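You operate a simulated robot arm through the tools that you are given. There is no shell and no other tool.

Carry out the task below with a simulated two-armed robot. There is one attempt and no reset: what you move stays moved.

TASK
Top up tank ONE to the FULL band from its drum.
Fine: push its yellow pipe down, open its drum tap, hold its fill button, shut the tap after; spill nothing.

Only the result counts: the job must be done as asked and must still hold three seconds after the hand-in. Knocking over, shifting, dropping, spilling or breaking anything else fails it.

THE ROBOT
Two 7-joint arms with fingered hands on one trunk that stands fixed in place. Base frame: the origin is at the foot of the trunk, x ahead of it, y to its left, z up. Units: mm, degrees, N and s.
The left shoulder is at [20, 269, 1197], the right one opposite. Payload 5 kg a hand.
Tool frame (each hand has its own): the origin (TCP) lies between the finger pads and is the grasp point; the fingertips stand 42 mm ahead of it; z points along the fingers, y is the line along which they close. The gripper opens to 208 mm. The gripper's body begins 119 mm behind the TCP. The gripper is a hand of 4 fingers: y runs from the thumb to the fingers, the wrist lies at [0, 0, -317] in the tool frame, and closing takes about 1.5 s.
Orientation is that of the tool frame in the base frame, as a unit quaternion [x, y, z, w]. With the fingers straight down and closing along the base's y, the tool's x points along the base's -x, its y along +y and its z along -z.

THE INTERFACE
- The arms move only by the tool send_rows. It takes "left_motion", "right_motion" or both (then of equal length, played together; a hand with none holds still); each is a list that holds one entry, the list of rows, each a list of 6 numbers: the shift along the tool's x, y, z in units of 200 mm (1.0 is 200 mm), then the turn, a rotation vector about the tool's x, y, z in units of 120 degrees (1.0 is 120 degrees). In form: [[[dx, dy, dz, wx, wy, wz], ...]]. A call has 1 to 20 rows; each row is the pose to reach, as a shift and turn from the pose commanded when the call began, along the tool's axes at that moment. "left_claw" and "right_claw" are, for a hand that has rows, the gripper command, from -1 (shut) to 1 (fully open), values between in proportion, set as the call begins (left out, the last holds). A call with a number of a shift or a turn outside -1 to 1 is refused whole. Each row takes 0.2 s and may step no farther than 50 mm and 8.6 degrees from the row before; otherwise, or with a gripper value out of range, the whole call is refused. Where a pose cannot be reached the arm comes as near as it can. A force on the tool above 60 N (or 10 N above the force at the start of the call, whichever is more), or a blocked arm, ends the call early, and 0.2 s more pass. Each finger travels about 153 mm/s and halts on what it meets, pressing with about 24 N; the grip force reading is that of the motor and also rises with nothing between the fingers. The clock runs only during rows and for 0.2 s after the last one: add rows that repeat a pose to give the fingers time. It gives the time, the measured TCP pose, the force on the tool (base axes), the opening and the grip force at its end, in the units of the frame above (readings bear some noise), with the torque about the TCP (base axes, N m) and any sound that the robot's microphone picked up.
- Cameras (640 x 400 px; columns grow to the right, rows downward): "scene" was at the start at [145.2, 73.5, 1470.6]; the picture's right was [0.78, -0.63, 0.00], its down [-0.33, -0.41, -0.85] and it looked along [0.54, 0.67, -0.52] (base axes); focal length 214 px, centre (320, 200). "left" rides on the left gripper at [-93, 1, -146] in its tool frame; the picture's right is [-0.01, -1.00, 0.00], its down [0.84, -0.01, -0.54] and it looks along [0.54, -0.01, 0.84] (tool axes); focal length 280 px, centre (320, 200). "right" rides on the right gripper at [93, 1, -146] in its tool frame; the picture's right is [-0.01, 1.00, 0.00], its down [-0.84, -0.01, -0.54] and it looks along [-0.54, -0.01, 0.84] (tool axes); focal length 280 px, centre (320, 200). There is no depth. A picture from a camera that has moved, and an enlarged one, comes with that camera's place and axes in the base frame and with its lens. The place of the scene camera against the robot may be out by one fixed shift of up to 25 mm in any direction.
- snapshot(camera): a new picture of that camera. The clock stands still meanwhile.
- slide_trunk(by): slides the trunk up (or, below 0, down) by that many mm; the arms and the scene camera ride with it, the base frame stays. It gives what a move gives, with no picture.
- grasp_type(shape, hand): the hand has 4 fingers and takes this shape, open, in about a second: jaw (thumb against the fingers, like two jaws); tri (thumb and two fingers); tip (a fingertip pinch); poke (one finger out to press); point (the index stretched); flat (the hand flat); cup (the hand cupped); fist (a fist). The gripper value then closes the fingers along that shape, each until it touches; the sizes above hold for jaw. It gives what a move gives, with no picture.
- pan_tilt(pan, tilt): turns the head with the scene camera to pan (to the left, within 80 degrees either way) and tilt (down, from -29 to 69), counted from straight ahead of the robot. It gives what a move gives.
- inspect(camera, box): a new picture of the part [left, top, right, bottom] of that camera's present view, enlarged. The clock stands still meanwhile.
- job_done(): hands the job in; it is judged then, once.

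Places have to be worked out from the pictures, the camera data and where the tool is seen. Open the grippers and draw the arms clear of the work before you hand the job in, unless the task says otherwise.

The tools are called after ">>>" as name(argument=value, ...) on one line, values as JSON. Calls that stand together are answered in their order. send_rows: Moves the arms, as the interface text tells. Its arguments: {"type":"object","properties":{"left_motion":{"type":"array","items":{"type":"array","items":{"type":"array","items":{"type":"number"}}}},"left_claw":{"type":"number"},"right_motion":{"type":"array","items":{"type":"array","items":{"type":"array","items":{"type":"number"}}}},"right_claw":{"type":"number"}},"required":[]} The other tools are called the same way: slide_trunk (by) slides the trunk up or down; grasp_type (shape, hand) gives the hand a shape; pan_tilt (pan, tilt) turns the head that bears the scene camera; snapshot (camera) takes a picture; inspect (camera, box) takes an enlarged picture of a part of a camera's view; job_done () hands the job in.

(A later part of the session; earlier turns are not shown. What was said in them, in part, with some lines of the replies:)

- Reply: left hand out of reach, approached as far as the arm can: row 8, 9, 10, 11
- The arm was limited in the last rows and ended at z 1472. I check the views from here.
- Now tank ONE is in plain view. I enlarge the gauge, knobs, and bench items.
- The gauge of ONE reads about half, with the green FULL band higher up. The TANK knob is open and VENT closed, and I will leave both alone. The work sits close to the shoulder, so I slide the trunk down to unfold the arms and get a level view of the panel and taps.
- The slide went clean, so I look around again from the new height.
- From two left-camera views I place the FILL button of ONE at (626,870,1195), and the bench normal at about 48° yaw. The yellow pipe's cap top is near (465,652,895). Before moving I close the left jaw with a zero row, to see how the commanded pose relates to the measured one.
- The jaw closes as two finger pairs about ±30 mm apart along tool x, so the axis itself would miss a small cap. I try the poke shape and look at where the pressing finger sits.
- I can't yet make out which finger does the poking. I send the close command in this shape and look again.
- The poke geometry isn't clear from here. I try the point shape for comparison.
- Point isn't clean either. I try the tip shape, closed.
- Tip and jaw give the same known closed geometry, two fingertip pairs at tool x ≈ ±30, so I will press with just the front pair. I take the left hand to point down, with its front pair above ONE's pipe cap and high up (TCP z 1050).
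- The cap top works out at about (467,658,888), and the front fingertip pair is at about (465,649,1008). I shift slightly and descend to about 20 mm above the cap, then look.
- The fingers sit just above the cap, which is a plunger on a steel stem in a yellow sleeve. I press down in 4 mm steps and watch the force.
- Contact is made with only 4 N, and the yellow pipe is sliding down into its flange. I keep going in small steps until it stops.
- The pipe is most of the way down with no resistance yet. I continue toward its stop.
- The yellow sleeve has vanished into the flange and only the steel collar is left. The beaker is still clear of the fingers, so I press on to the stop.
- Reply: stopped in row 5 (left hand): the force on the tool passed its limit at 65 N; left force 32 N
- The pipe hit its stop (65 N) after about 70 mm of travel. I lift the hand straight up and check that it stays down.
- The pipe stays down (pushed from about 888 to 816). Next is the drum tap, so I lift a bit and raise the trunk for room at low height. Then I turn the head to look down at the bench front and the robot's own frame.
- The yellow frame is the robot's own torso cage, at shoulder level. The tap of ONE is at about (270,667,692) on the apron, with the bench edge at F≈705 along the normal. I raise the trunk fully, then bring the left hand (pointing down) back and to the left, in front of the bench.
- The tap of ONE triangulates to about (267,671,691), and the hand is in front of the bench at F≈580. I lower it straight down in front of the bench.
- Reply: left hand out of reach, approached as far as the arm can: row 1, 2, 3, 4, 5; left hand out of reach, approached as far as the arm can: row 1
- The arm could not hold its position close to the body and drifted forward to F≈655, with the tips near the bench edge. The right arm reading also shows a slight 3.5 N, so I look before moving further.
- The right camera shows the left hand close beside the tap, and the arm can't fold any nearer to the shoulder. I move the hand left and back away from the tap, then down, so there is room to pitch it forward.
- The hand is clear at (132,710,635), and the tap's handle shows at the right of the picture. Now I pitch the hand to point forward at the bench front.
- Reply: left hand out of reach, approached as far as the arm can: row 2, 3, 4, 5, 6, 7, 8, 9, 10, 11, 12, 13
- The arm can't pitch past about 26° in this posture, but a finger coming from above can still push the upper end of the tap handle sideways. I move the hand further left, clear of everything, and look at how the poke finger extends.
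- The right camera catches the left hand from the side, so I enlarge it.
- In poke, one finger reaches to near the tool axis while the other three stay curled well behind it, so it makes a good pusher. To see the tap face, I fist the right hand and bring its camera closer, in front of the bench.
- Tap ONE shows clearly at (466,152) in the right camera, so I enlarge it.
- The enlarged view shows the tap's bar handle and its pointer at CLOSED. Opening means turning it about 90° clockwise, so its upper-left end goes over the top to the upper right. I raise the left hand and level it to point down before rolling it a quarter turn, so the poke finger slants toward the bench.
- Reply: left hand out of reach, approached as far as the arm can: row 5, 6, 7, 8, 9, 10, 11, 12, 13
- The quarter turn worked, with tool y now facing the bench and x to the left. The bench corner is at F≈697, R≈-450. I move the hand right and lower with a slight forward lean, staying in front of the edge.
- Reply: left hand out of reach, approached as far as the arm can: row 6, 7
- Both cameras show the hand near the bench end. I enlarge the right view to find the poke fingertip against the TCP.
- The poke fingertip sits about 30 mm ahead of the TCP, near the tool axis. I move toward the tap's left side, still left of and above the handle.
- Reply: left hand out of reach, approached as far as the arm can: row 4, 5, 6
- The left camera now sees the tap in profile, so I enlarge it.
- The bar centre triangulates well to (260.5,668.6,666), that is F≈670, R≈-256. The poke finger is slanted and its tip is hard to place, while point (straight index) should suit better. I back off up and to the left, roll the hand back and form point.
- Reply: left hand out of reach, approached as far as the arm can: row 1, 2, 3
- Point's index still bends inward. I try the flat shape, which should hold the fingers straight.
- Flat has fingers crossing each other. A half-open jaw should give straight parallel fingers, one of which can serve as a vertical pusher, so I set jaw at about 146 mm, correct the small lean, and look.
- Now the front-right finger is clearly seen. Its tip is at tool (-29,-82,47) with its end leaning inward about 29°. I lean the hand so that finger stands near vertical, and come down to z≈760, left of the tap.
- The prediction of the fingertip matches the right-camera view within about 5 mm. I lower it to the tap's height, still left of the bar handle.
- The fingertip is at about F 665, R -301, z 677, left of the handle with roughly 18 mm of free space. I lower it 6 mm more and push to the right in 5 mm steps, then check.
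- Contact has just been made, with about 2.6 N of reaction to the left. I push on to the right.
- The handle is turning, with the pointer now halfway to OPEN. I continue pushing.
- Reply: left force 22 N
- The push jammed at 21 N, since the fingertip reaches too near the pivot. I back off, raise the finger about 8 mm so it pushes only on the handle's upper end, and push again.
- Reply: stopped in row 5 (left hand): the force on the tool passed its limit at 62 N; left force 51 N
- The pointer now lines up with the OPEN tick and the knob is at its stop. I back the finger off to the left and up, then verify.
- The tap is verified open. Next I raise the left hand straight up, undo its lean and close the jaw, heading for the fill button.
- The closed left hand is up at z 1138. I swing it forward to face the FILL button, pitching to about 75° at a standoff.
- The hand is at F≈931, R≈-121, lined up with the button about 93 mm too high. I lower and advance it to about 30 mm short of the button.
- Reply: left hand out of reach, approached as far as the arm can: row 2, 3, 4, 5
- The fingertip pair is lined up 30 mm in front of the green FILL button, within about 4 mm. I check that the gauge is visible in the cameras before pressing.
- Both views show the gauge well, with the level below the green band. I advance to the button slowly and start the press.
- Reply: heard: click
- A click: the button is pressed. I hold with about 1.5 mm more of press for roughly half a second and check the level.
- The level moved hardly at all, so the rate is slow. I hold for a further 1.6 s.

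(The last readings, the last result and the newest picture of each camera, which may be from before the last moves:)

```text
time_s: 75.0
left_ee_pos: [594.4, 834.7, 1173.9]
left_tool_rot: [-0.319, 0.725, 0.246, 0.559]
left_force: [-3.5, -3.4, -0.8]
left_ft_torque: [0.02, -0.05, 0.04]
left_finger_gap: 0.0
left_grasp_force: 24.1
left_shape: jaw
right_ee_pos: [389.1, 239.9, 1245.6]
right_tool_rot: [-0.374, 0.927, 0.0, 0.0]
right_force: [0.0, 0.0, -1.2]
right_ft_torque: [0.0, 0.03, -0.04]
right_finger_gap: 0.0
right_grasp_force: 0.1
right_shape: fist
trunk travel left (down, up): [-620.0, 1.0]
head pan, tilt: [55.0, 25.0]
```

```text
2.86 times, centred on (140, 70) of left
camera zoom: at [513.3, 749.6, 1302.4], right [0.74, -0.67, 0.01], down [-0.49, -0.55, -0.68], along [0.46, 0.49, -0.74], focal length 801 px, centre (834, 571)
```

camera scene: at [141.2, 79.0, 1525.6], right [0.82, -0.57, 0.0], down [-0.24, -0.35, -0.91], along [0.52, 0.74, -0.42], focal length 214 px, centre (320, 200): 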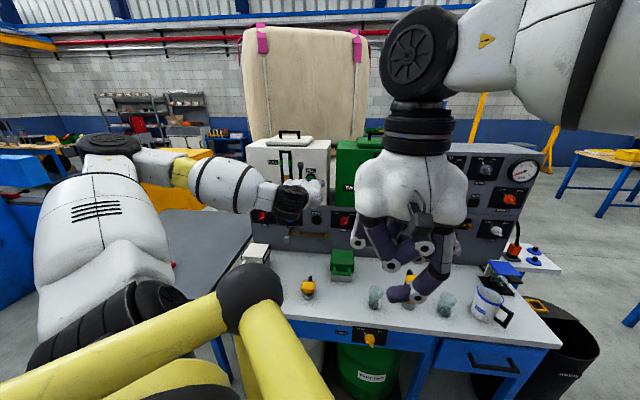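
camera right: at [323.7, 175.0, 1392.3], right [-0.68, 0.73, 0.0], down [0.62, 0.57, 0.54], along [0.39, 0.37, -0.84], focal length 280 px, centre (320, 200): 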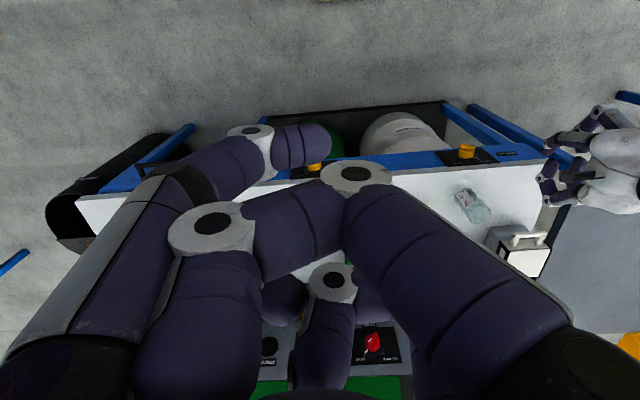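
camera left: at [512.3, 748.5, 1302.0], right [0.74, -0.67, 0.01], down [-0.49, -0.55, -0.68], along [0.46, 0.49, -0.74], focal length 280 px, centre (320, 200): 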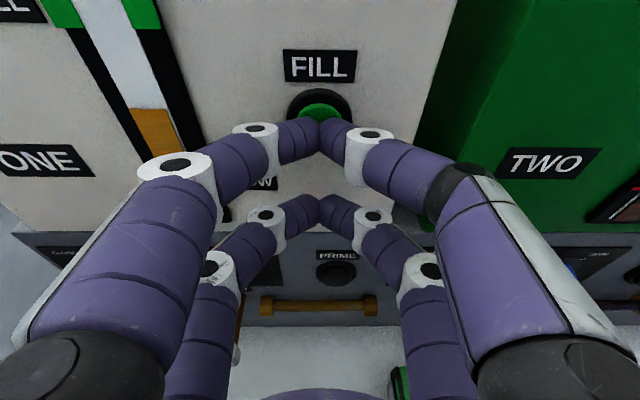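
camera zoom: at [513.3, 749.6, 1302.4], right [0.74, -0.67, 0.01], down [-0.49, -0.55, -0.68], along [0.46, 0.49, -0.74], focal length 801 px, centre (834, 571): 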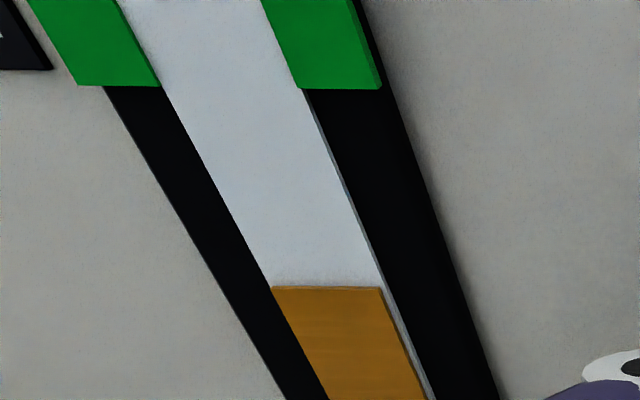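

The level is rising at about 4 px/s in the scene zoom, against some 63 px still to go. I hold for 4 s.

>>> send_rows(left_motion=[[[0, 0, 0, 0, 0, 0], [0, 0, 0, 0, 0, 0], [0, 0, 0, 0, 0, 0], [0, 0, 0, 0, 0, 0], [0, 0, 0, 0, 0, 0], [0, 0, 0, 0, 0, 0], [0, 0, 0, 0, 0, 0], [0, 0, 0, 0, 0, 0], [0, 0, 0, 0, 0, 0], [0, 0, 0, 0, 0, 0], [0, 0, 0, 0, 0, 0], [0, 0, 0, 0, 0, 0], [0, 0, 0, 0, 0, 0], [0, 0, 0, 0, 0, 0], [0, 0, 0, 0, 0, 0], [0, 0, 0, 0, 0, 0], [0, 0, 0, 0, 0, 0], [0, 0, 0, 0, 0, 0], [0, 0, 0, 0, 0, 0]]])

>>> inspect(camera="scene", box=[240, 130, 340, 200])

>>> inspect(camera="right", box=[350, 100, 590, 250])

```text
time_s: 79.0
left_ee_pos: [594.8, 834.5, 1173.2]
left_tool_rot: [-0.318, 0.726, 0.245, 0.559]
left_force: [-3.2, -3.0, -1.4]
left_ft_torque: [0.03, -0.07, 0.08]
left_finger_gap: 0.1
left_grasp_force: 23.9
left_shape: jaw
right_ee_pos: [389.9, 239.7, 1246.1]
right_tool_rot: [-0.374, 0.928, 0.0, 0.001]
right_force: [-0.4, 0.0, -0.1]
right_ft_torque: [0.02, 0.03, -0.06]
right_finger_gap: 0.0
right_grasp_force: 0.0
right_shape: fist
trunk travel left (down, up): [-620.0, 1.0]
head pan, tilt: [55.0, 25.0]
```

```text
5.71 times, centred on (290, 165) of scene
camera zoom: at [140.9, 78.7, 1525.7], right [0.82, -0.57, 0.0], down [-0.24, -0.35, -0.91], along [0.52, 0.74, -0.42], focal length 1226 px, centre (491, 400)
```

zoom: 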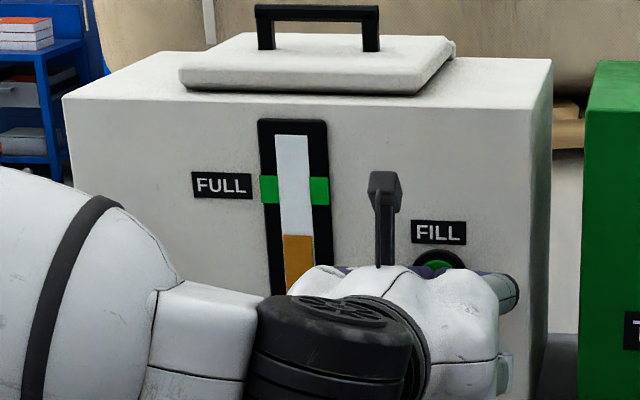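

```text
2.67 times, centred on (470, 175) of right
camera zoom: at [321.7, 176.4, 1392.3], right [-0.68, 0.73, 0.0], down [0.62, 0.58, 0.54], along [0.39, 0.37, -0.84], focal length 748 px, centre (-80, 267)
```

zoom: 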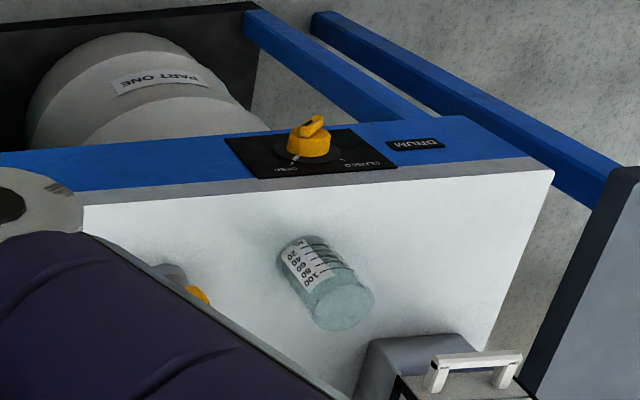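

No sign of spilling, and the level is now at 235 px with the band at 175–203. I hold 4 s twice more with checks.

>>> send_rows(left_motion=[[[0, 0, 0, 0, 0, 0], [0, 0, 0, 0, 0, 0], [0, 0, 0, 0, 0, 0], [0, 0, 0, 0, 0, 0], [0, 0, 0, 0, 0, 0], [0, 0, 0, 0, 0, 0], [0, 0, 0, 0, 0, 0], [0, 0, 0, 0, 0, 0], [0, 0, 0, 0, 0, 0], [0, 0, 0, 0, 0, 0], [0, 0, 0, 0, 0, 0], [0, 0, 0, 0, 0, 0], [0, 0, 0, 0, 0, 0], [0, 0, 0, 0, 0, 0], [0, 0, 0, 0, 0, 0], [0, 0, 0, 0, 0, 0], [0, 0, 0, 0, 0, 0], [0, 0, 0, 0, 0, 0], [0, 0, 0, 0, 0, 0]]])

>>> inspect(camera="scene", box=[240, 130, 340, 200])

```text
time_s: 83.0
left_ee_pos: [593.2, 835.5, 1174.5]
left_tool_rot: [-0.319, 0.726, 0.245, 0.558]
left_force: [-2.5, -3.0, -1.2]
left_ft_torque: [-0.02, -0.06, -0.02]
left_finger_gap: 0.2
left_grasp_force: 24.0
left_shape: jaw
right_ee_pos: [389.6, 240.7, 1247.3]
right_tool_rot: [-0.373, 0.928, 0.0, 0.0]
right_force: [-0.1, -0.1, 0.7]
right_ft_torque: [0.02, 0.03, 0.0]
right_finger_gap: 0.2
right_grasp_force: 0.0
right_shape: fist
trunk travel left (down, up): [-620.0, 1.0]
head pan, tilt: [55.0, 25.0]
```

```text
5.71 times, centred on (290, 165) of scene
camera zoom: at [140.9, 78.7, 1525.7], right [0.82, -0.57, 0.0], down [-0.24, -0.35, -0.91], along [0.52, 0.74, -0.42], focal length 1226 px, centre (491, 400)
```

zoom: 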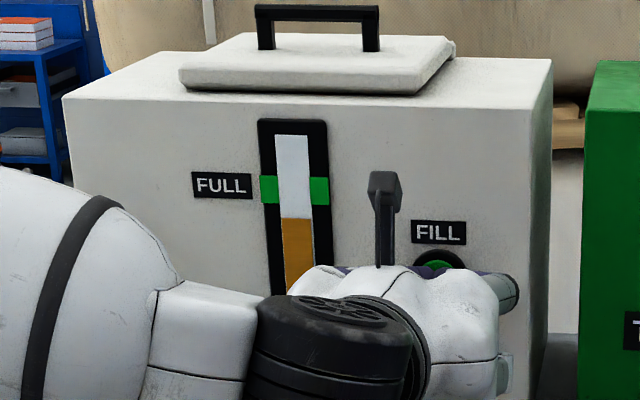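

The level is at 218 px, and I hold 4 s more.

>>> send_rows(left_motion=[[[0, 0, 0, 0, 0, 0], [0, 0, 0, 0, 0, 0], [0, 0, 0, 0, 0, 0], [0, 0, 0, 0, 0, 0], [0, 0, 0, 0, 0, 0], [0, 0, 0, 0, 0, 0], [0, 0, 0, 0, 0, 0], [0, 0, 0, 0, 0, 0], [0, 0, 0, 0, 0, 0], [0, 0, 0, 0, 0, 0], [0, 0, 0, 0, 0, 0], [0, 0, 0, 0, 0, 0], [0, 0, 0, 0, 0, 0], [0, 0, 0, 0, 0, 0], [0, 0, 0, 0, 0, 0], [0, 0, 0, 0, 0, 0], [0, 0, 0, 0, 0, 0], [0, 0, 0, 0, 0, 0], [0, 0, 0, 0, 0, 0]]])

>>> inspect(camera="scene", box=[260, 140, 320, 180])

```text
time_s: 87.0
left_ee_pos: [593.9, 835.3, 1173.7]
left_tool_rot: [-0.318, 0.725, 0.245, 0.559]
left_force: [-2.6, -3.0, -1.5]
left_ft_torque: [0.02, -0.04, 0.02]
left_finger_gap: 0.0
left_grasp_force: 24.0
left_shape: jaw
right_ee_pos: [390.8, 240.9, 1247.2]
right_tool_rot: [-0.373, 0.928, 0.0, 0.0]
right_force: [0.2, -0.1, -0.6]
right_ft_torque: [0.06, 0.0, -0.01]
right_finger_gap: 0.0
right_grasp_force: 0.0
right_shape: fist
trunk travel left (down, up): [-620.0, 1.0]
head pan, tilt: [55.0, 25.0]
```

```text
10.00 times, centred on (290, 160) of scene
camera zoom: at [140.9, 78.7, 1525.7], right [0.82, -0.57, 0.0], down [-0.24, -0.35, -0.91], along [0.52, 0.74, -0.42], focal length 2145 px, centre (620, 600)
```

zoom: 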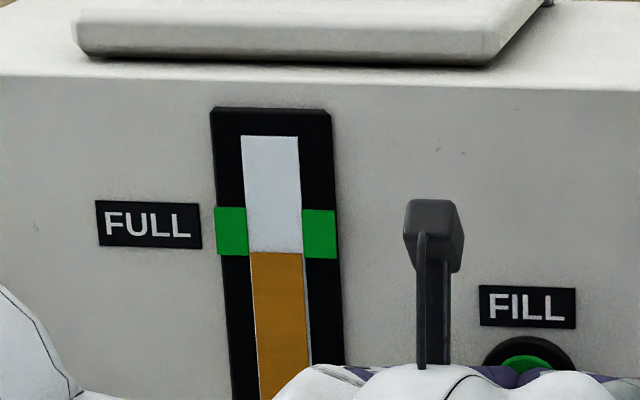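

The level has just entered the band from below. I hold about 2.4 s more to reach mid-band.

>>> send_rows(left_motion=[[[0, 0, 0, 0, 0, 0], [0, 0, 0, 0, 0, 0], [0, 0, 0, 0, 0, 0], [0, 0, 0, 0, 0, 0], [0, 0, 0, 0, 0, 0], [0, 0, 0, 0, 0, 0], [0, 0, 0, 0, 0, 0], [0, 0, 0, 0, 0, 0], [0, 0, 0, 0, 0, 0], [0, 0, 0, 0, 0, 0]]])

>>> inspect(camera="scene", box=[260, 140, 320, 180])

>>> inspect(camera="left", box=[60, 0, 220, 140])

```text
time_s: 89.2
left_ee_pos: [593.9, 835.4, 1174.1]
left_tool_rot: [-0.319, 0.725, 0.245, 0.559]
left_force: [-1.8, -2.7, -1.3]
left_ft_torque: [0.03, -0.02, 0.04]
left_finger_gap: 0.2
left_grasp_force: 24.2
left_shape: jaw
right_ee_pos: [389.1, 240.4, 1248.1]
right_tool_rot: [-0.374, 0.928, 0.0, 0.001]
right_force: [-0.7, -0.9, -1.3]
right_ft_torque: [0.05, -0.02, -0.02]
right_finger_gap: 0.1
right_grasp_force: 0.2
right_shape: fist
trunk travel left (down, up): [-620.0, 1.0]
head pan, tilt: [55.0, 25.0]
```

```text
10.00 times, centred on (290, 160) of scene
camera zoom: at [140.9, 78.7, 1525.7], right [0.82, -0.57, 0.0], down [-0.24, -0.35, -0.91], along [0.52, 0.74, -0.42], focal length 2145 px, centre (620, 600)
```

zoom: 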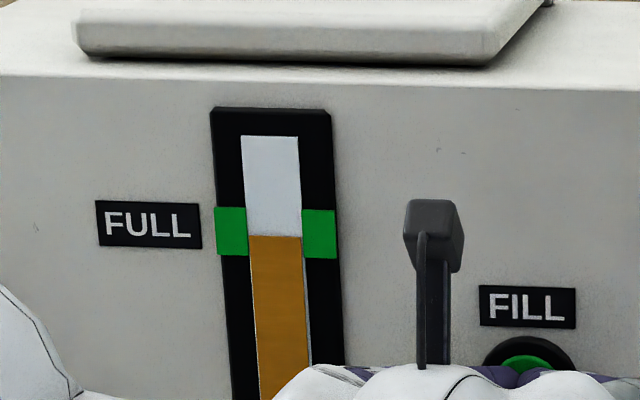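

```text
2.86 times, centred on (140, 70) of left
camera zoom: at [513.3, 749.6, 1302.5], right [0.74, -0.67, 0.01], down [-0.49, -0.55, -0.68], along [0.46, 0.49, -0.74], focal length 801 px, centre (834, 571)
```

zoom: 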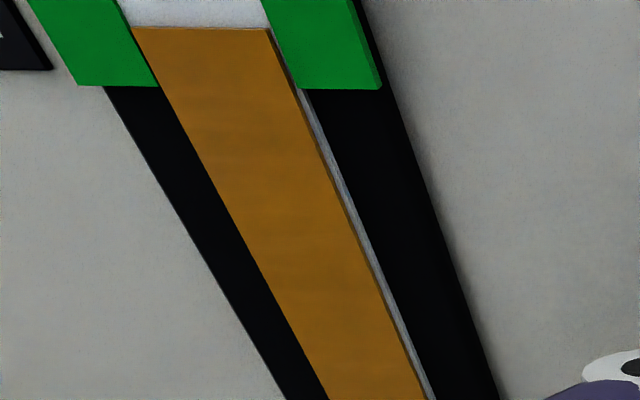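

The level is now mid-band (236 in the 207–257 band). I release the button by backing straight off, then re-check.

>>> send_rows(left_motion=[[[0.025, 0, -0.097, 0, 0, 0], [0.075, 0, -0.29, 0, 0, 0], [0.075, 0, -0.29, 0, 0, 0]]])

>>> inspect(camera="scene", box=[260, 140, 320, 180])

```text
time_s: 90.0
left_ee_pos: [554.4, 791.8, 1173.9]
left_tool_rot: [-0.319, 0.725, 0.246, 0.559]
left_force: [0.3, 0.2, -0.3]
left_ft_torque: [0.01, -0.01, -0.02]
left_finger_gap: 0.0
left_grasp_force: 23.8
left_shape: jaw
right_ee_pos: [389.0, 241.2, 1247.4]
right_tool_rot: [-0.374, 0.927, 0.0, 0.0]
right_force: [0.5, 0.2, 0.1]
right_ft_torque: [0.02, 0.04, -0.01]
right_finger_gap: 0.0
right_grasp_force: 0.1
right_shape: fist
trunk travel left (down, up): [-620.0, 1.0]
head pan, tilt: [55.0, 25.0]
```

```text
10.00 times, centred on (290, 160) of scene
camera zoom: at [141.3, 79.2, 1525.6], right [0.82, -0.57, 0.0], down [-0.24, -0.35, -0.91], along [0.52, 0.74, -0.42], focal length 2145 px, centre (620, 600)
```

zoom: 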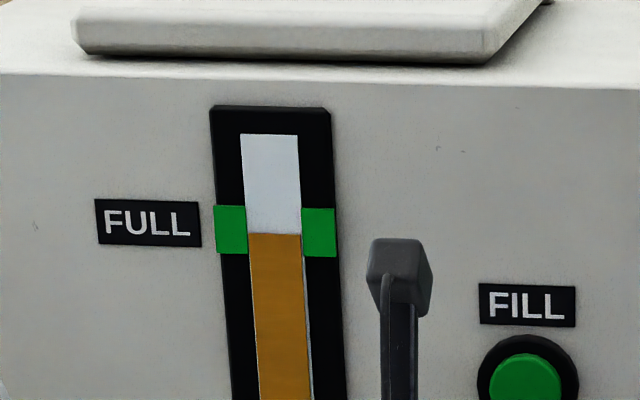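

The level holds in the band and the button is released. Now I return the left hand the way it came, pitching back to point down.

>>> send_rows(left_motion=[[[0.0155, 0.0955, -0.0993, 0, 0.0625, 0], [0.031, 0.191, -0.1986, 0, 0.125, 0], [0.0465, 0.2865, -0.298, 0, 0.1875, 0], [0.062, 0.382, -0.397, 0, 0.25, 0], [0.0775, 0.4775, -0.4965, 0, 0.3125, 0], [0.093, 0.573, -0.596, 0, 0.375, 0], [0.1085, 0.6685, -0.695, 0, 0.4375, 0], [0.124, 0.764, -0.794, 0, 0.5, 0], [0.1395, 0.8595, -0.894, 0, 0.5625, 0], [0.155, 0.955, -0.993, 0, 0.625, 0], [0.155, 0.955, -0.993, 0, 0.625, 0]]])

>>> inspect(camera="scene", box=[230, 130, 350, 300])

>>> inspect(camera="right", box=[350, 100, 590, 250])

```text
time_s: 92.4
left_ee_pos: [276.8, 771.1, 1191.7]
left_tool_rot: [-0.403, 0.915, 0.0, 0.001]
left_force: [-0.9, -0.2, 0.3]
left_ft_torque: [0.05, -0.03, 0.0]
left_finger_gap: 0.0
left_grasp_force: 24.0
left_shape: jaw
right_ee_pos: [390.2, 240.9, 1247.2]
right_tool_rot: [-0.374, 0.928, 0.0, 0.0]
right_force: [-0.2, 1.2, 0.2]
right_ft_torque: [0.08, 0.02, -0.04]
right_finger_gap: 0.2
right_grasp_force: 0.0
right_shape: fist
trunk travel left (down, up): [-620.0, 1.0]
head pan, tilt: [55.0, 25.0]
```

```text
2.35 times, centred on (290, 215) of scene
camera zoom: at [140.9, 78.3, 1525.8], right [0.82, -0.57, 0.0], down [-0.24, -0.35, -0.91], along [0.52, 0.74, -0.42], focal length 505 px, centre (391, 165)
```

zoom: 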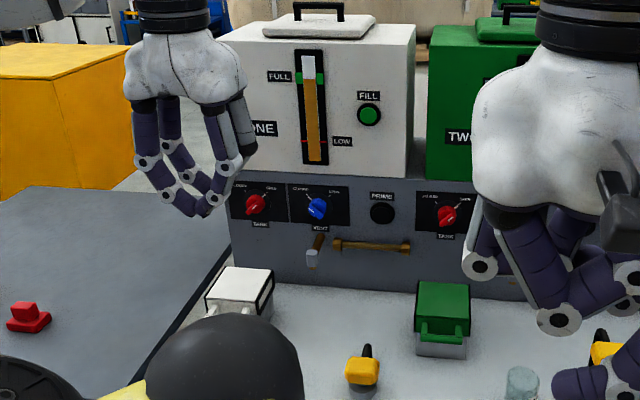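

```text
2.67 times, centred on (470, 175) of right
camera zoom: at [321.7, 176.0, 1392.5], right [-0.68, 0.73, 0.0], down [0.62, 0.58, 0.54], along [0.39, 0.37, -0.84], focal length 748 px, centre (-80, 267)
```

zoom: 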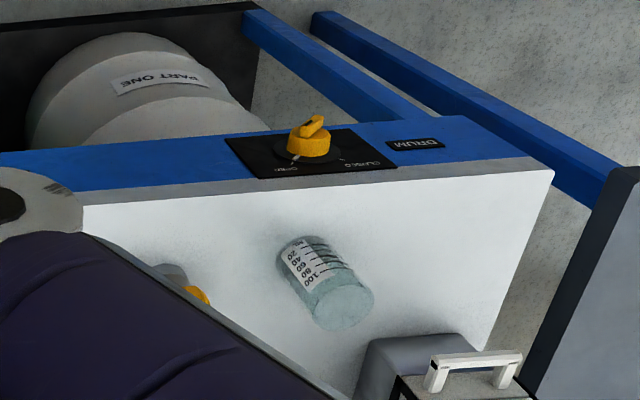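

The tank reads FULL in the band and nothing is spilled. To shut the tap I will place the same finger to the right of the handle's upper end and push left. I first bring the hand back in front of the bench with the jaw half open, and descend.

>>> send_rows(left_motion=[[[0.1, 0.04, 0, 0, 0, 0], [0.2, 0.08, 0, 0, 0, 0], [0.32, 0.12, 0, 0, 0, 0], [0.44, 0.17, 0, 0, 0, 0], [0.55, 0.21, 0, 0, 0, 0], [0.615, 0.24, 0, 0, 0, 0], [0.615, 0.24, 0, 0, 0, 0]]], left_claw=0.4)

>>> send_rows(left_motion=[[[0, 0, 0.2, 0, 0, 0], [0, 0, 0.4, 0, 0, 0], [0, 0, 0.6, 0, 0, 0], [0, 0, 0.8, 0, 0, 0], [0, 0, 1.0, 0, 0, 0]]])

>>> inspect(camera="right", box=[400, 60, 640, 210])

```text
time_s: 94.0
left_ee_pos: [158.3, 713.6, 1193.2]
left_tool_rot: [-0.403, 0.915, 0.0, 0.001]
left_force: [-0.2, 0.1, 0.0]
left_ft_torque: [0.05, -0.03, 0.02]
left_finger_gap: 145.1
left_grasp_force: 0.0
left_shape: jaw
right_ee_pos: [391.2, 240.9, 1246.9]
right_tool_rot: [-0.374, 0.928, 0.001, 0.0]
right_force: [-0.5, -0.4, -0.1]
right_ft_torque: [0.08, 0.04, 0.01]
right_finger_gap: 0.1
right_grasp_force: 0.1
right_shape: fist
trunk travel left (down, up): [-620.0, 1.0]
head pan, tilt: [55.0, 25.0]
```

```text
time_s: 95.2
left_ee_pos: [161.0, 715.3, 995.0]
left_tool_rot: [-0.404, 0.915, 0.0, 0.002]
left_force: [0.7, 0.8, -0.7]
left_ft_torque: [-0.01, 0.04, 0.0]
left_finger_gap: 145.1
left_grasp_force: 0.0
left_shape: jaw
right_ee_pos: [389.9, 241.1, 1246.2]
right_tool_rot: [-0.373, 0.928, 0.0, 0.0]
right_force: [0.2, 0.6, 0.3]
right_ft_torque: [0.04, 0.07, 0.0]
right_finger_gap: 0.0
right_grasp_force: 0.0
right_shape: fist
trunk travel left (down, up): [-620.0, 1.0]
head pan, tilt: [55.0, 25.0]
```

```text
2.67 times, centred on (520, 135) of right
camera zoom: at [322.4, 177.1, 1391.9], right [-0.68, 0.73, 0.0], down [0.62, 0.58, 0.54], along [0.39, 0.37, -0.84], focal length 748 px, centre (-213, 373)
```

zoom: 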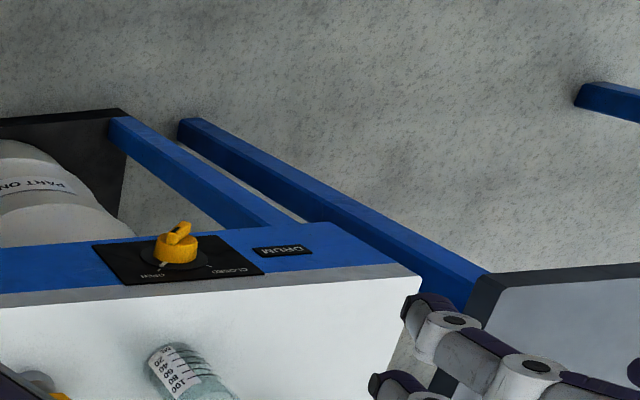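

The descent is in reach, at F≈638, R≈-361. I continue down while leaning the hand, ending with the fingertip above and just left of the tap.

>>> send_rows(left_motion=[[[0.01, 0, 0.18, 0.03, 0, 0], [0.02, 0, 0.36, 0.06, 0, 0], [0.02, 0, 0.54, 0.09, 0, 0], [0.025, 0, 0.72, 0.12, 0, 0], [0.025, 0, 0.9, 0.15, 0, 0], [0.025, 0, 0.9, 0.15, 0, 0]]])

>>> inspect(camera="right", box=[430, 100, 570, 190])

>>> snapshot(camera="left")

```text
time_s: 96.6
left_ee_pos: [156.3, 709.3, 815.8]
left_tool_rot: [-0.397, 0.904, -0.142, 0.064]
left_force: [-1.3, -0.5, -0.4]
left_ft_torque: [0.06, 0.02, 0.03]
left_finger_gap: 145.6
left_grasp_force: 0.1
left_shape: jaw
right_ee_pos: [389.6, 238.6, 1247.1]
right_tool_rot: [-0.374, 0.927, 0.001, 0.001]
right_force: [-0.8, -1.3, -0.4]
right_ft_torque: [0.17, 0.02, -0.02]
right_finger_gap: 0.0
right_grasp_force: 0.1
right_shape: fist
trunk travel left (down, up): [-620.0, 1.0]
head pan, tilt: [55.0, 25.0]
```

```text
4.44 times, centred on (500, 145) of right
camera zoom: at [321.7, 175.3, 1392.8], right [-0.68, 0.73, 0.0], down [0.62, 0.57, 0.54], along [0.39, 0.37, -0.84], focal length 1246 px, centre (-480, 444)
```

zoom: 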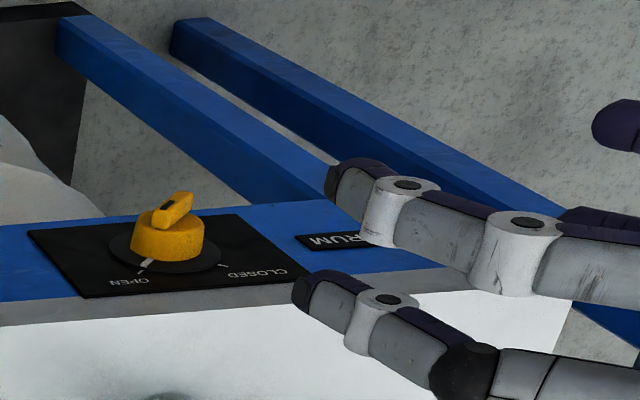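

```text
taken
camera left: at [184.4, 808.4, 955.7], right [0.71, -0.63, 0.31], down [-0.68, -0.52, 0.51], along [-0.16, -0.58, -0.8], focal length 280 px, centre (320, 200)
```

left: 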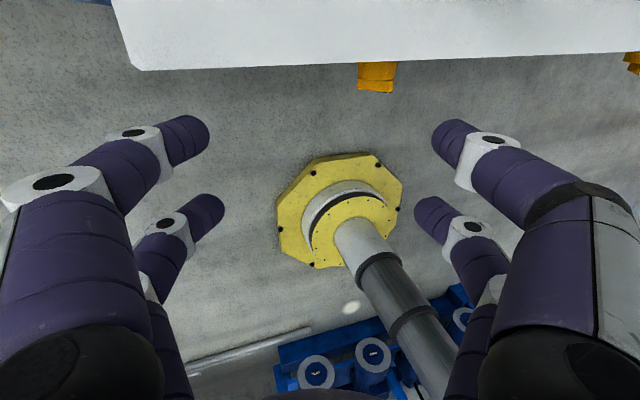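

The fingertip is at about R -263, above the tap. I move it right past the handle, then lower it partway and check.

>>> send_rows(left_motion=[[[-0.01, -0.12, 0.037, 0, 0, 0], [-0.0175, -0.228, 0.074, 0, 0, 0], [-0.0175, -0.18, 0.2, 0, 0, 0], [-0.0175, -0.14, 0.33, 0, 0, 0], [-0.0175, -0.103, 0.459, 0, 0, 0], [-0.0175, -0.103, 0.459, 0, 0, 0]]])

>>> inspect(camera="right", box=[420, 110, 540, 190])

```text
time_s: 98.0
left_ee_pos: [194.4, 681.0, 734.8]
left_tool_rot: [-0.398, 0.904, -0.142, 0.065]
left_force: [0.2, 0.5, 0.0]
left_ft_torque: [0.02, -0.03, 0.02]
left_finger_gap: 145.4
left_grasp_force: 0.0
left_shape: jaw
right_ee_pos: [389.4, 239.9, 1247.8]
right_tool_rot: [-0.375, 0.927, 0.0, -0.001]
right_force: [-0.4, -0.5, -0.8]
right_ft_torque: [0.08, -0.01, 0.01]
right_finger_gap: 0.0
right_grasp_force: 0.0
right_shape: fist
trunk travel left (down, up): [-620.0, 1.0]
head pan, tilt: [55.0, 25.0]
```

```text
5.00 times, centred on (480, 150) of right
camera zoom: at [321.3, 175.9, 1392.8], right [-0.68, 0.73, 0.0], down [0.61, 0.58, 0.54], along [0.39, 0.37, -0.84], focal length 1402 px, centre (-480, 450)
```

zoom: 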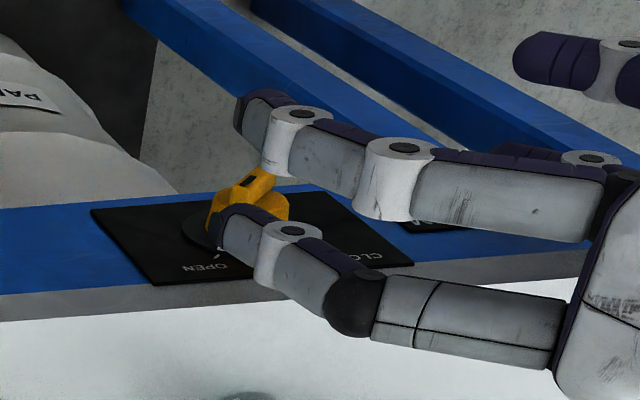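

The tip sits at about R -216 and z 717, to the right of the handle. I lower it to handle height in small steps, watching the force.

>>> send_rows(left_motion=[[[0.015, 0.019, 0.059, 0, 0, 0], [0.015, 0.038, 0.117, 0, 0, 0], [0.015, 0.057, 0.176, 0, 0, 0], [0.015, 0.057, 0.176, 0, 0, 0]]])

>>> inspect(camera="right", box=[430, 120, 530, 183])

>>> snapshot(camera="left")

```text
time_s: 99.0
left_ee_pos: [193.1, 679.0, 694.6]
left_tool_rot: [-0.397, 0.904, -0.142, 0.064]
left_force: [0.0, 0.1, 0.6]
left_ft_torque: [0.01, 0.0, -0.01]
left_finger_gap: 145.4
left_grasp_force: 0.1
left_shape: jaw
right_ee_pos: [390.1, 240.2, 1247.6]
right_tool_rot: [-0.374, 0.927, 0.0, 0.0]
right_force: [-0.2, 0.4, -0.3]
right_ft_torque: [0.06, 0.02, -0.01]
right_finger_gap: 0.0
right_grasp_force: 0.0
right_shape: fist
trunk travel left (down, up): [-620.0, 1.0]
head pan, tilt: [55.0, 25.0]
```

```text
6.35 times, centred on (480, 152) of right
camera zoom: at [321.9, 176.4, 1392.4], right [-0.68, 0.73, 0.0], down [0.62, 0.58, 0.54], along [0.39, 0.37, -0.84], focal length 1780 px, centre (-696, 508)
```

zoom: 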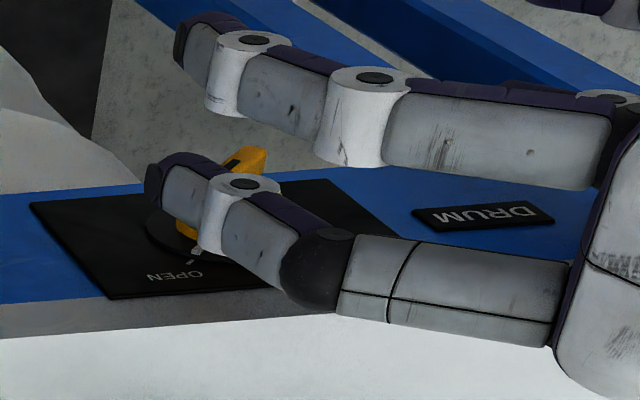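

```text
taken
camera left: at [221.2, 779.7, 835.8], right [0.71, -0.63, 0.31], down [-0.68, -0.52, 0.51], along [-0.16, -0.58, -0.8], focal length 280 px, centre (320, 200)
```

left: 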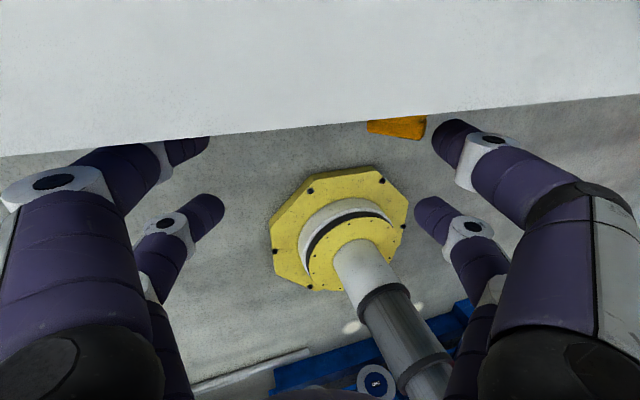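

The finger is to the right of the handle with no contact. I push left in 5 mm steps.

>>> send_rows(left_motion=[[[0, 0.0208, -0.0173, 0, 0, 0], [0, 0.0446, -0.025, 0, 0, 0], [0, 0.0684, -0.0328, 0, 0, 0], [0, 0.0922, -0.0405, 0, 0, 0], [0, 0.116, -0.048, 0, 0, 0]]])

>>> inspect(camera="right", box=[430, 120, 530, 183])

>>> inspect(camera="left", box=[340, 90, 500, 190])

```text
time_s: 100.2
left_ee_pos: [174.4, 696.0, 699.0]
left_tool_rot: [-0.398, 0.904, -0.142, 0.065]
left_force: [2.4, -3.3, 7.9]
left_ft_torque: [-0.29, -0.68, -0.18]
left_finger_gap: 145.9
left_grasp_force: 0.1
left_shape: jaw
right_ee_pos: [389.7, 240.2, 1248.0]
right_tool_rot: [-0.374, 0.928, 0.0, 0.0]
right_force: [-0.4, 0.4, -0.7]
right_ft_torque: [0.02, 0.04, -0.02]
right_finger_gap: 0.0
right_grasp_force: 0.1
right_shape: fist
trunk travel left (down, up): [-620.0, 1.0]
head pan, tilt: [55.0, 25.0]
```

```text
6.35 times, centred on (480, 152) of right
camera zoom: at [321.8, 175.9, 1392.5], right [-0.68, 0.73, 0.0], down [0.62, 0.58, 0.54], along [0.39, 0.37, -0.84], focal length 1780 px, centre (-696, 508)
```

zoom: 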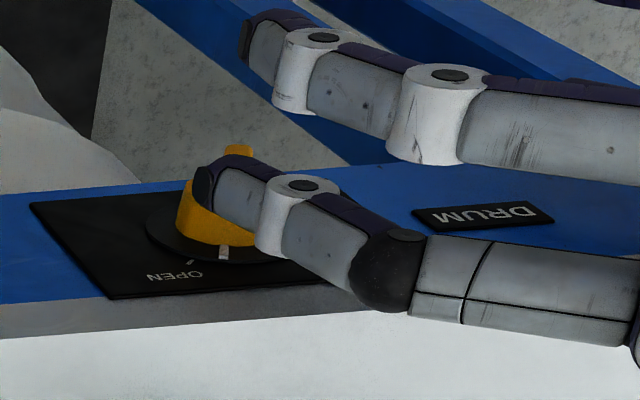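

```text
4.00 times, centred on (420, 140) of left
camera zoom: at [202.9, 796.1, 838.7], right [0.71, -0.63, 0.31], down [-0.68, -0.52, 0.51], along [-0.16, -0.58, -0.8], focal length 1122 px, centre (-80, 440)
```

zoom: 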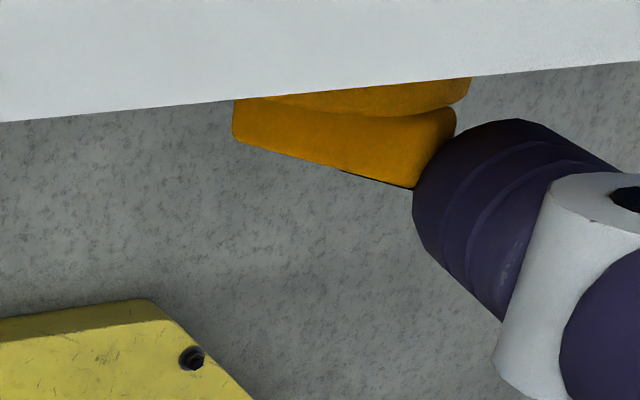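

The pointer has begun moving back from OPEN. I continue pushing left.

>>> send_rows(left_motion=[[[0, 0.0238, -0.0078, 0, 0, 0], [0, 0.0476, -0.0155, 0, 0, 0]]])

>>> inspect(camera="right", box=[430, 120, 530, 183])

>>> inspect(camera="left", box=[340, 90, 500, 190])

```text
time_s: 100.8
left_ee_pos: [167.5, 702.8, 698.3]
left_tool_rot: [-0.397, 0.904, -0.142, 0.064]
left_force: [2.9, -4.8, 14.5]
left_ft_torque: [-0.71, -1.37, -0.34]
left_finger_gap: 146.0
left_grasp_force: 0.1
left_shape: jaw
right_ee_pos: [389.8, 239.5, 1247.9]
right_tool_rot: [-0.374, 0.927, 0.0, 0.0]
right_force: [-0.1, -0.3, 0.2]
right_ft_torque: [0.04, 0.03, 0.01]
right_finger_gap: 0.0
right_grasp_force: 0.1
right_shape: fist
trunk travel left (down, up): [-620.0, 1.0]
head pan, tilt: [55.0, 25.0]
```

```text
6.35 times, centred on (480, 152) of right
camera zoom: at [321.6, 175.8, 1392.6], right [-0.68, 0.73, 0.0], down [0.62, 0.58, 0.54], along [0.39, 0.37, -0.84], focal length 1780 px, centre (-696, 508)
```

zoom: 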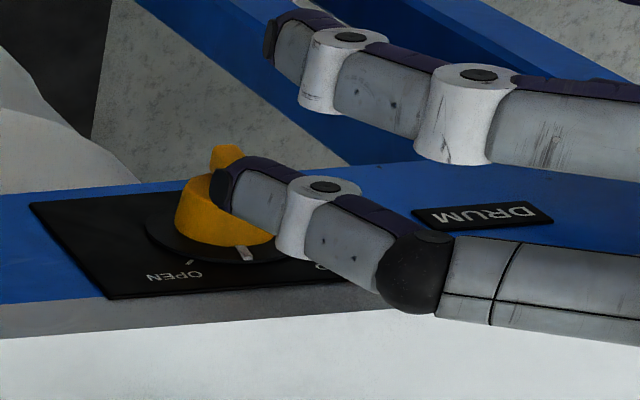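

```text
4.00 times, centred on (420, 140) of left
camera zoom: at [195.9, 803.5, 838.8], right [0.71, -0.63, 0.31], down [-0.69, -0.52, 0.51], along [-0.16, -0.58, -0.8], focal length 1122 px, centre (-80, 440)
```

zoom: 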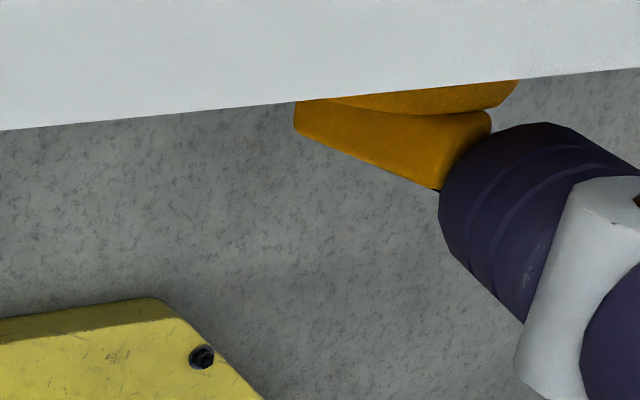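

The pointer is now midway with a 15 N contact, and the handle follows. I continue left.

>>> send_rows(left_motion=[[[0, 0.0238, -0.0078, 0, 0, 0], [0, 0.0476, -0.0155, 0, 0, 0]]])

>>> inspect(camera="right", box=[430, 120, 530, 183])

>>> inspect(camera="left", box=[340, 90, 500, 190])

```text
time_s: 101.4
left_ee_pos: [158.5, 709.6, 698.9]
left_tool_rot: [-0.398, 0.904, -0.141, 0.064]
left_force: [-2.9, 1.5, 22.4]
left_ft_torque: [-0.98, -2.05, -0.03]
left_finger_gap: 145.8
left_grasp_force: 0.0
left_shape: jaw
right_ee_pos: [388.6, 239.4, 1247.2]
right_tool_rot: [-0.375, 0.927, 0.001, 0.0]
right_force: [-0.2, -0.6, 0.9]
right_ft_torque: [0.12, 0.05, -0.02]
right_finger_gap: 0.0
right_grasp_force: 0.2
right_shape: fist
trunk travel left (down, up): [-620.0, 1.0]
head pan, tilt: [55.0, 25.0]
```

```text
6.35 times, centred on (480, 152) of right
camera zoom: at [321.1, 175.7, 1392.8], right [-0.68, 0.73, 0.0], down [0.61, 0.58, 0.54], along [0.39, 0.37, -0.84], focal length 1780 px, centre (-696, 508)
```

zoom: 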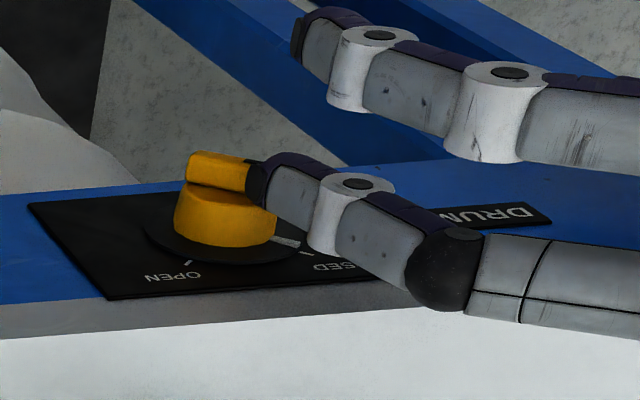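

```text
4.00 times, centred on (420, 140) of left
camera zoom: at [187.2, 810.8, 839.2], right [0.71, -0.63, 0.31], down [-0.68, -0.52, 0.51], along [-0.16, -0.57, -0.8], focal length 1122 px, centre (-80, 440)
```

zoom: 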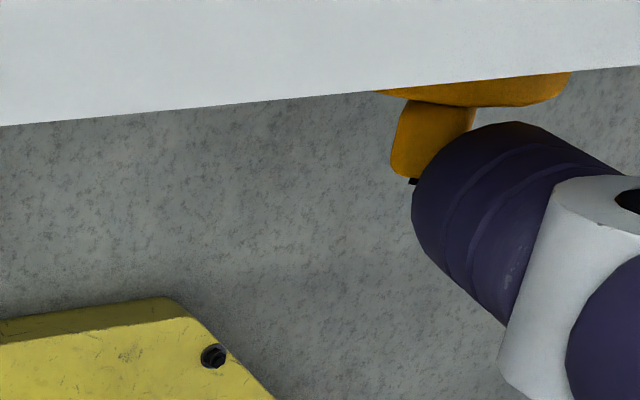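

The pointer is almost on the CLOSED tick. I push 4 mm more to reach the stop.

>>> send_rows(left_motion=[[[0, 0.0095, -0.003, 0, 0, 0], [0, 0.019, -0.006, 0, 0, 0]]])

>>> inspect(camera="right", box=[430, 120, 530, 183])

```text
time_s: 102.0
left_ee_pos: [157.6, 711.4, 698.2]
left_tool_rot: [-0.397, 0.904, -0.142, 0.065]
left_force: [0.7, -0.4, 15.2]
left_ft_torque: [-0.65, -1.35, -0.04]
left_finger_gap: 145.9
left_grasp_force: 0.1
left_shape: jaw
right_ee_pos: [390.5, 239.2, 1247.0]
right_tool_rot: [-0.374, 0.928, 0.0, 0.0]
right_force: [-0.5, 0.3, 0.3]
right_ft_torque: [0.05, 0.02, -0.01]
right_finger_gap: 0.1
right_grasp_force: 0.1
right_shape: fist
trunk travel left (down, up): [-620.0, 1.0]
head pan, tilt: [55.0, 25.0]
```

```text
6.35 times, centred on (480, 152) of right
camera zoom: at [321.6, 175.8, 1392.4], right [-0.68, 0.73, 0.0], down [0.62, 0.58, 0.54], along [0.39, 0.37, -0.84], focal length 1780 px, centre (-696, 508)
```

zoom: 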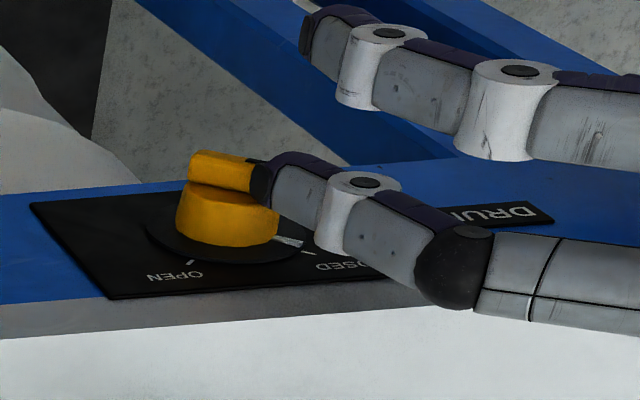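

The pointer matches the original CLOSED position. I retreat backward and up, then inspect.

>>> send_rows(left_motion=[[[0.02, -0.015, -0.05, 0, 0, 0], [0.05, -0.046, -0.143, 0, 0, 0], [0.05, -0.1, -0.3, 0, 0, 0], [0.05, -0.15, -0.47, 0, 0, 0], [0.05, -0.15, -0.47, 0, 0, 0]]])

>>> inspect(camera="right", box=[430, 120, 530, 183])

```text
time_s: 103.2
left_ee_pos: [149.7, 704.6, 796.6]
left_tool_rot: [-0.398, 0.904, -0.143, 0.064]
left_force: [1.3, 0.6, 0.4]
left_ft_torque: [-0.05, -0.03, -0.04]
left_finger_gap: 145.5
left_grasp_force: 0.1
left_shape: jaw
right_ee_pos: [389.6, 241.2, 1246.3]
right_tool_rot: [-0.374, 0.928, 0.0, 0.0]
right_force: [0.6, 1.1, -0.3]
right_ft_torque: [-0.02, 0.03, -0.01]
right_finger_gap: 0.1
right_grasp_force: 0.0
right_shape: fist
trunk travel left (down, up): [-620.0, 1.0]
head pan, tilt: [55.0, 25.0]
```

```text
6.35 times, centred on (480, 152) of right
camera zoom: at [322.1, 177.5, 1391.8], right [-0.68, 0.73, 0.0], down [0.62, 0.58, 0.54], along [0.39, 0.37, -0.84], focal length 1780 px, centre (-696, 508)
```

zoom: 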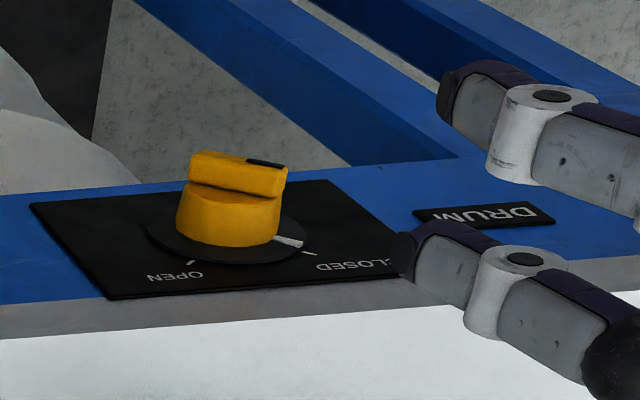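

The tap is shut, identical to its first view. Now I draw both arms up and clear and open the grippers.

>>> send_rows(left_motion=[[[0.02, -0.062, -0.19, -0.03, 0, 0], [0.02, -0.124, -0.38, -0.06, 0, 0], [0.02, -0.186, -0.57, -0.09, 0, 0], [0.02, -0.248, -0.76, -0.12, 0, 0], [0.02, -0.309, -0.951, -0.15, 0, 0]]], right_motion=[[[0, -0.1, -0.2, 0, 0, 0], [0, -0.2, -0.4, 0, 0, 0], [0, -0.3, -0.6, 0, 0, 0], [0, -0.4, -0.8, 0, 0, 0], [0, -0.5, -1.0, 0, 0, 0]]])

>>> send_rows(left_motion=[[[0, 0.05, -0.2, 0, 0, 0], [0, 0.1, -0.4, 0, 0, 0], [0, 0.15, -0.6, 0, 0, 0], [0, 0.2, -0.8, 0, 0, 0], [0, 0.25, -1.0, 0, 0, 0], [0, 0.25, -1.0, 0, 0, 0], [0, 0.25, -1.0, 0, 0, 0]]], left_claw=1)

>>> grasp_type(shape="jaw", hand="right")

>>> snapshot(camera="scene")

>>> snapshot(camera="right")

>>> snapshot(camera="left")

```text
time_s: 104.4
left_ee_pos: [146.5, 702.9, 996.2]
left_tool_rot: [-0.403, 0.915, 0.001, 0.0]
left_force: [-0.9, -1.6, 0.9]
left_ft_torque: [0.19, -0.13, 0.0]
left_finger_gap: 145.3
left_grasp_force: 0.0
left_shape: jaw
right_ee_pos: [456.7, 165.1, 1446.3]
right_tool_rot: [-0.374, 0.928, 0.001, 0.0]
right_force: [-1.1, -1.2, 0.1]
right_ft_torque: [0.22, -0.13, -0.03]
right_finger_gap: 0.0
right_grasp_force: 0.0
right_shape: fist
trunk travel left (down, up): [-620.0, 1.0]
head pan, tilt: [55.0, 25.0]
```

```text
time_s: 106.0
left_ee_pos: [108.0, 735.5, 1194.4]
left_tool_rot: [-0.403, 0.915, 0.0, 0.002]
left_force: [-0.6, -0.2, 0.6]
left_ft_torque: [0.03, -0.04, 0.0]
left_finger_gap: 207.9
left_grasp_force: 0.0
left_shape: jaw
right_ee_pos: [457.3, 167.9, 1444.9]
right_tool_rot: [-0.373, 0.928, 0.0, -0.001]
right_force: [-1.1, -0.1, 0.4]
right_ft_torque: [0.03, -0.02, -0.03]
right_finger_gap: 0.2
right_grasp_force: 0.2
right_shape: fist
trunk travel left (down, up): [-620.0, 1.0]
head pan, tilt: [55.0, 25.0]
```

```text
time_s: 106.9
left_ee_pos: [108.4, 734.2, 1195.5]
left_tool_rot: [-0.402, 0.916, 0.001, 0.001]
left_force: [0.0, -0.7, 0.3]
left_ft_torque: [-0.01, 0.06, 0.01]
left_finger_gap: 208.1
left_grasp_force: 0.1
left_shape: jaw
right_ee_pos: [458.4, 167.3, 1446.2]
right_tool_rot: [-0.374, 0.928, 0.0, 0.0]
right_force: [0.3, 0.2, 1.1]
right_ft_torque: [0.0, -0.03, 0.02]
right_finger_gap: 207.6
right_grasp_force: 0.0
right_shape: jaw
trunk travel left (down, up): [-620.0, 1.0]
head pan, tilt: [55.0, 25.0]
```

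```text
taken
camera scene: at [141.1, 78.6, 1525.8], right [0.82, -0.57, 0.0], down [-0.24, -0.35, -0.91], along [0.52, 0.74, -0.42], focal length 214 px, centre (320, 200)
```

scene: 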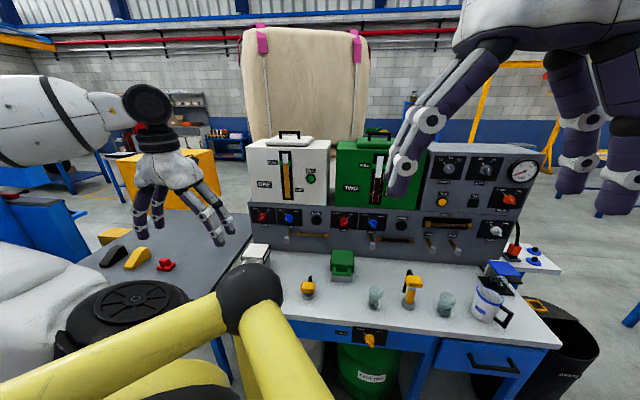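

```text
taken
camera right: at [389.8, 104.2, 1590.8], right [-0.68, 0.73, 0.0], down [0.62, 0.58, 0.54], along [0.39, 0.37, -0.84], focal length 280 px, centre (320, 200)
```

right: 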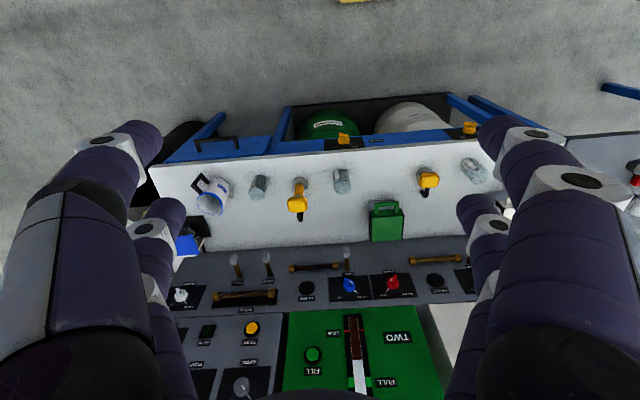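

```text
taken
camera left: at [169.9, 805.0, 1343.6], right [0.75, -0.66, 0.0], down [-0.56, -0.63, 0.54], along [-0.36, -0.4, -0.84], focal length 280 px, centre (320, 200)
```

left: 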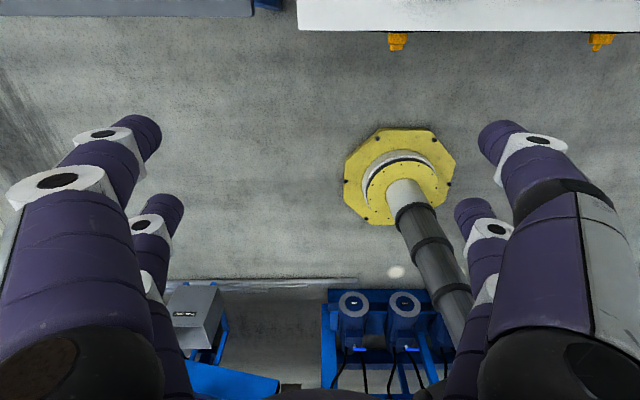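

Both arms are clear and open. I take a last close look at the gauge, the pipe and the bench.

>>> inspect(camera="scene", box=[250, 130, 340, 190])

>>> inspect(camera="scene", box=[225, 225, 465, 360])

>>> inspect(camera="right", box=[400, 90, 520, 210])

```text
6.67 times, centred on (295, 160) of scene
camera zoom: at [141.1, 78.6, 1525.8], right [0.82, -0.57, 0.0], down [-0.24, -0.35, -0.91], along [0.52, 0.74, -0.42], focal length 1430 px, centre (487, 467)
```

zoom: 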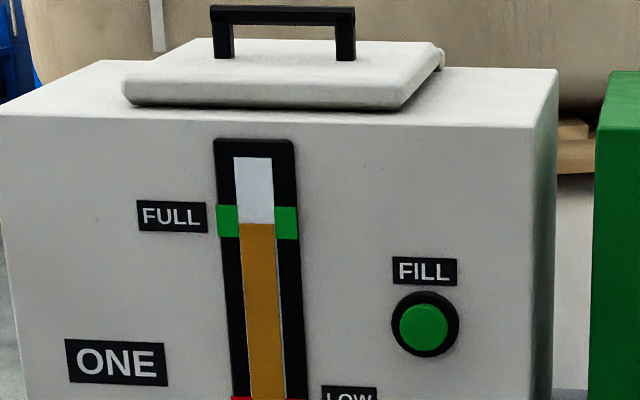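

```text
2.67 times, centred on (345, 292) of scene
camera zoom: at [141.1, 78.6, 1525.8], right [0.82, -0.57, 0.0], down [-0.24, -0.35, -0.91], along [0.52, 0.74, -0.42], focal length 572 px, centre (253, -47)
```

zoom: 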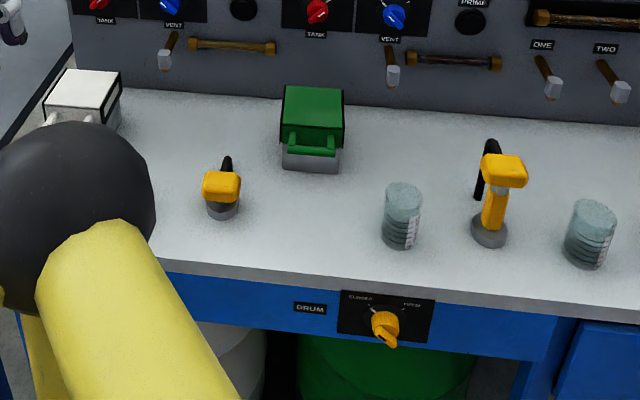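

```text
3.33 times, centred on (460, 150) of right
camera zoom: at [389.8, 104.2, 1590.8], right [-0.68, 0.73, 0.0], down [0.62, 0.58, 0.54], along [0.39, 0.37, -0.84], focal length 935 px, centre (-147, 367)
```

zoom: 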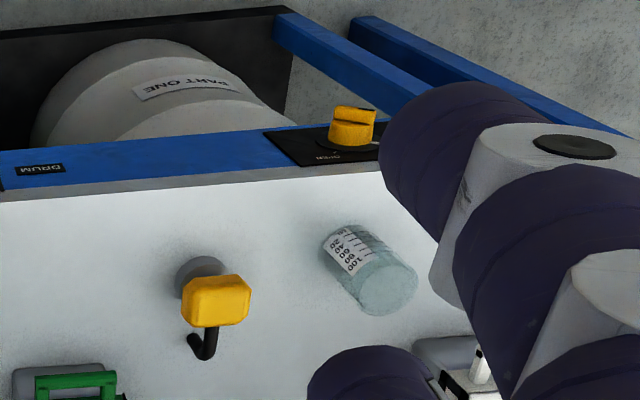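

Tank ONE reads mid FULL band, the button is released, the drum tap is shut, the pipe is down, and nothing is spilled or moved. I hand the job in.

>>> job_done()

```text
The job is handed in.
```

Tank ONE is topped up and the job is handed in. The gauge read in the middle of the green FULL band in my last look.

- **Yellow pipe:** pushed down to its stop, and it has stayed down.
- **Drum tap:** opened for the fill, then shut again. Its pointer is back on CLOSED, as it was at the start.
- **Fill button:** held for about 17 seconds, then released. The level stayed put afterwards.
- **Bench:** I saw no spill, and nothing else looked moved or knocked over.
- **Arms:** both grippers are open and drawn clear of the bench.

I left ONE's red TANK knob (open) and blue VENT knob (closed) as I found them, since you didn't mention them.
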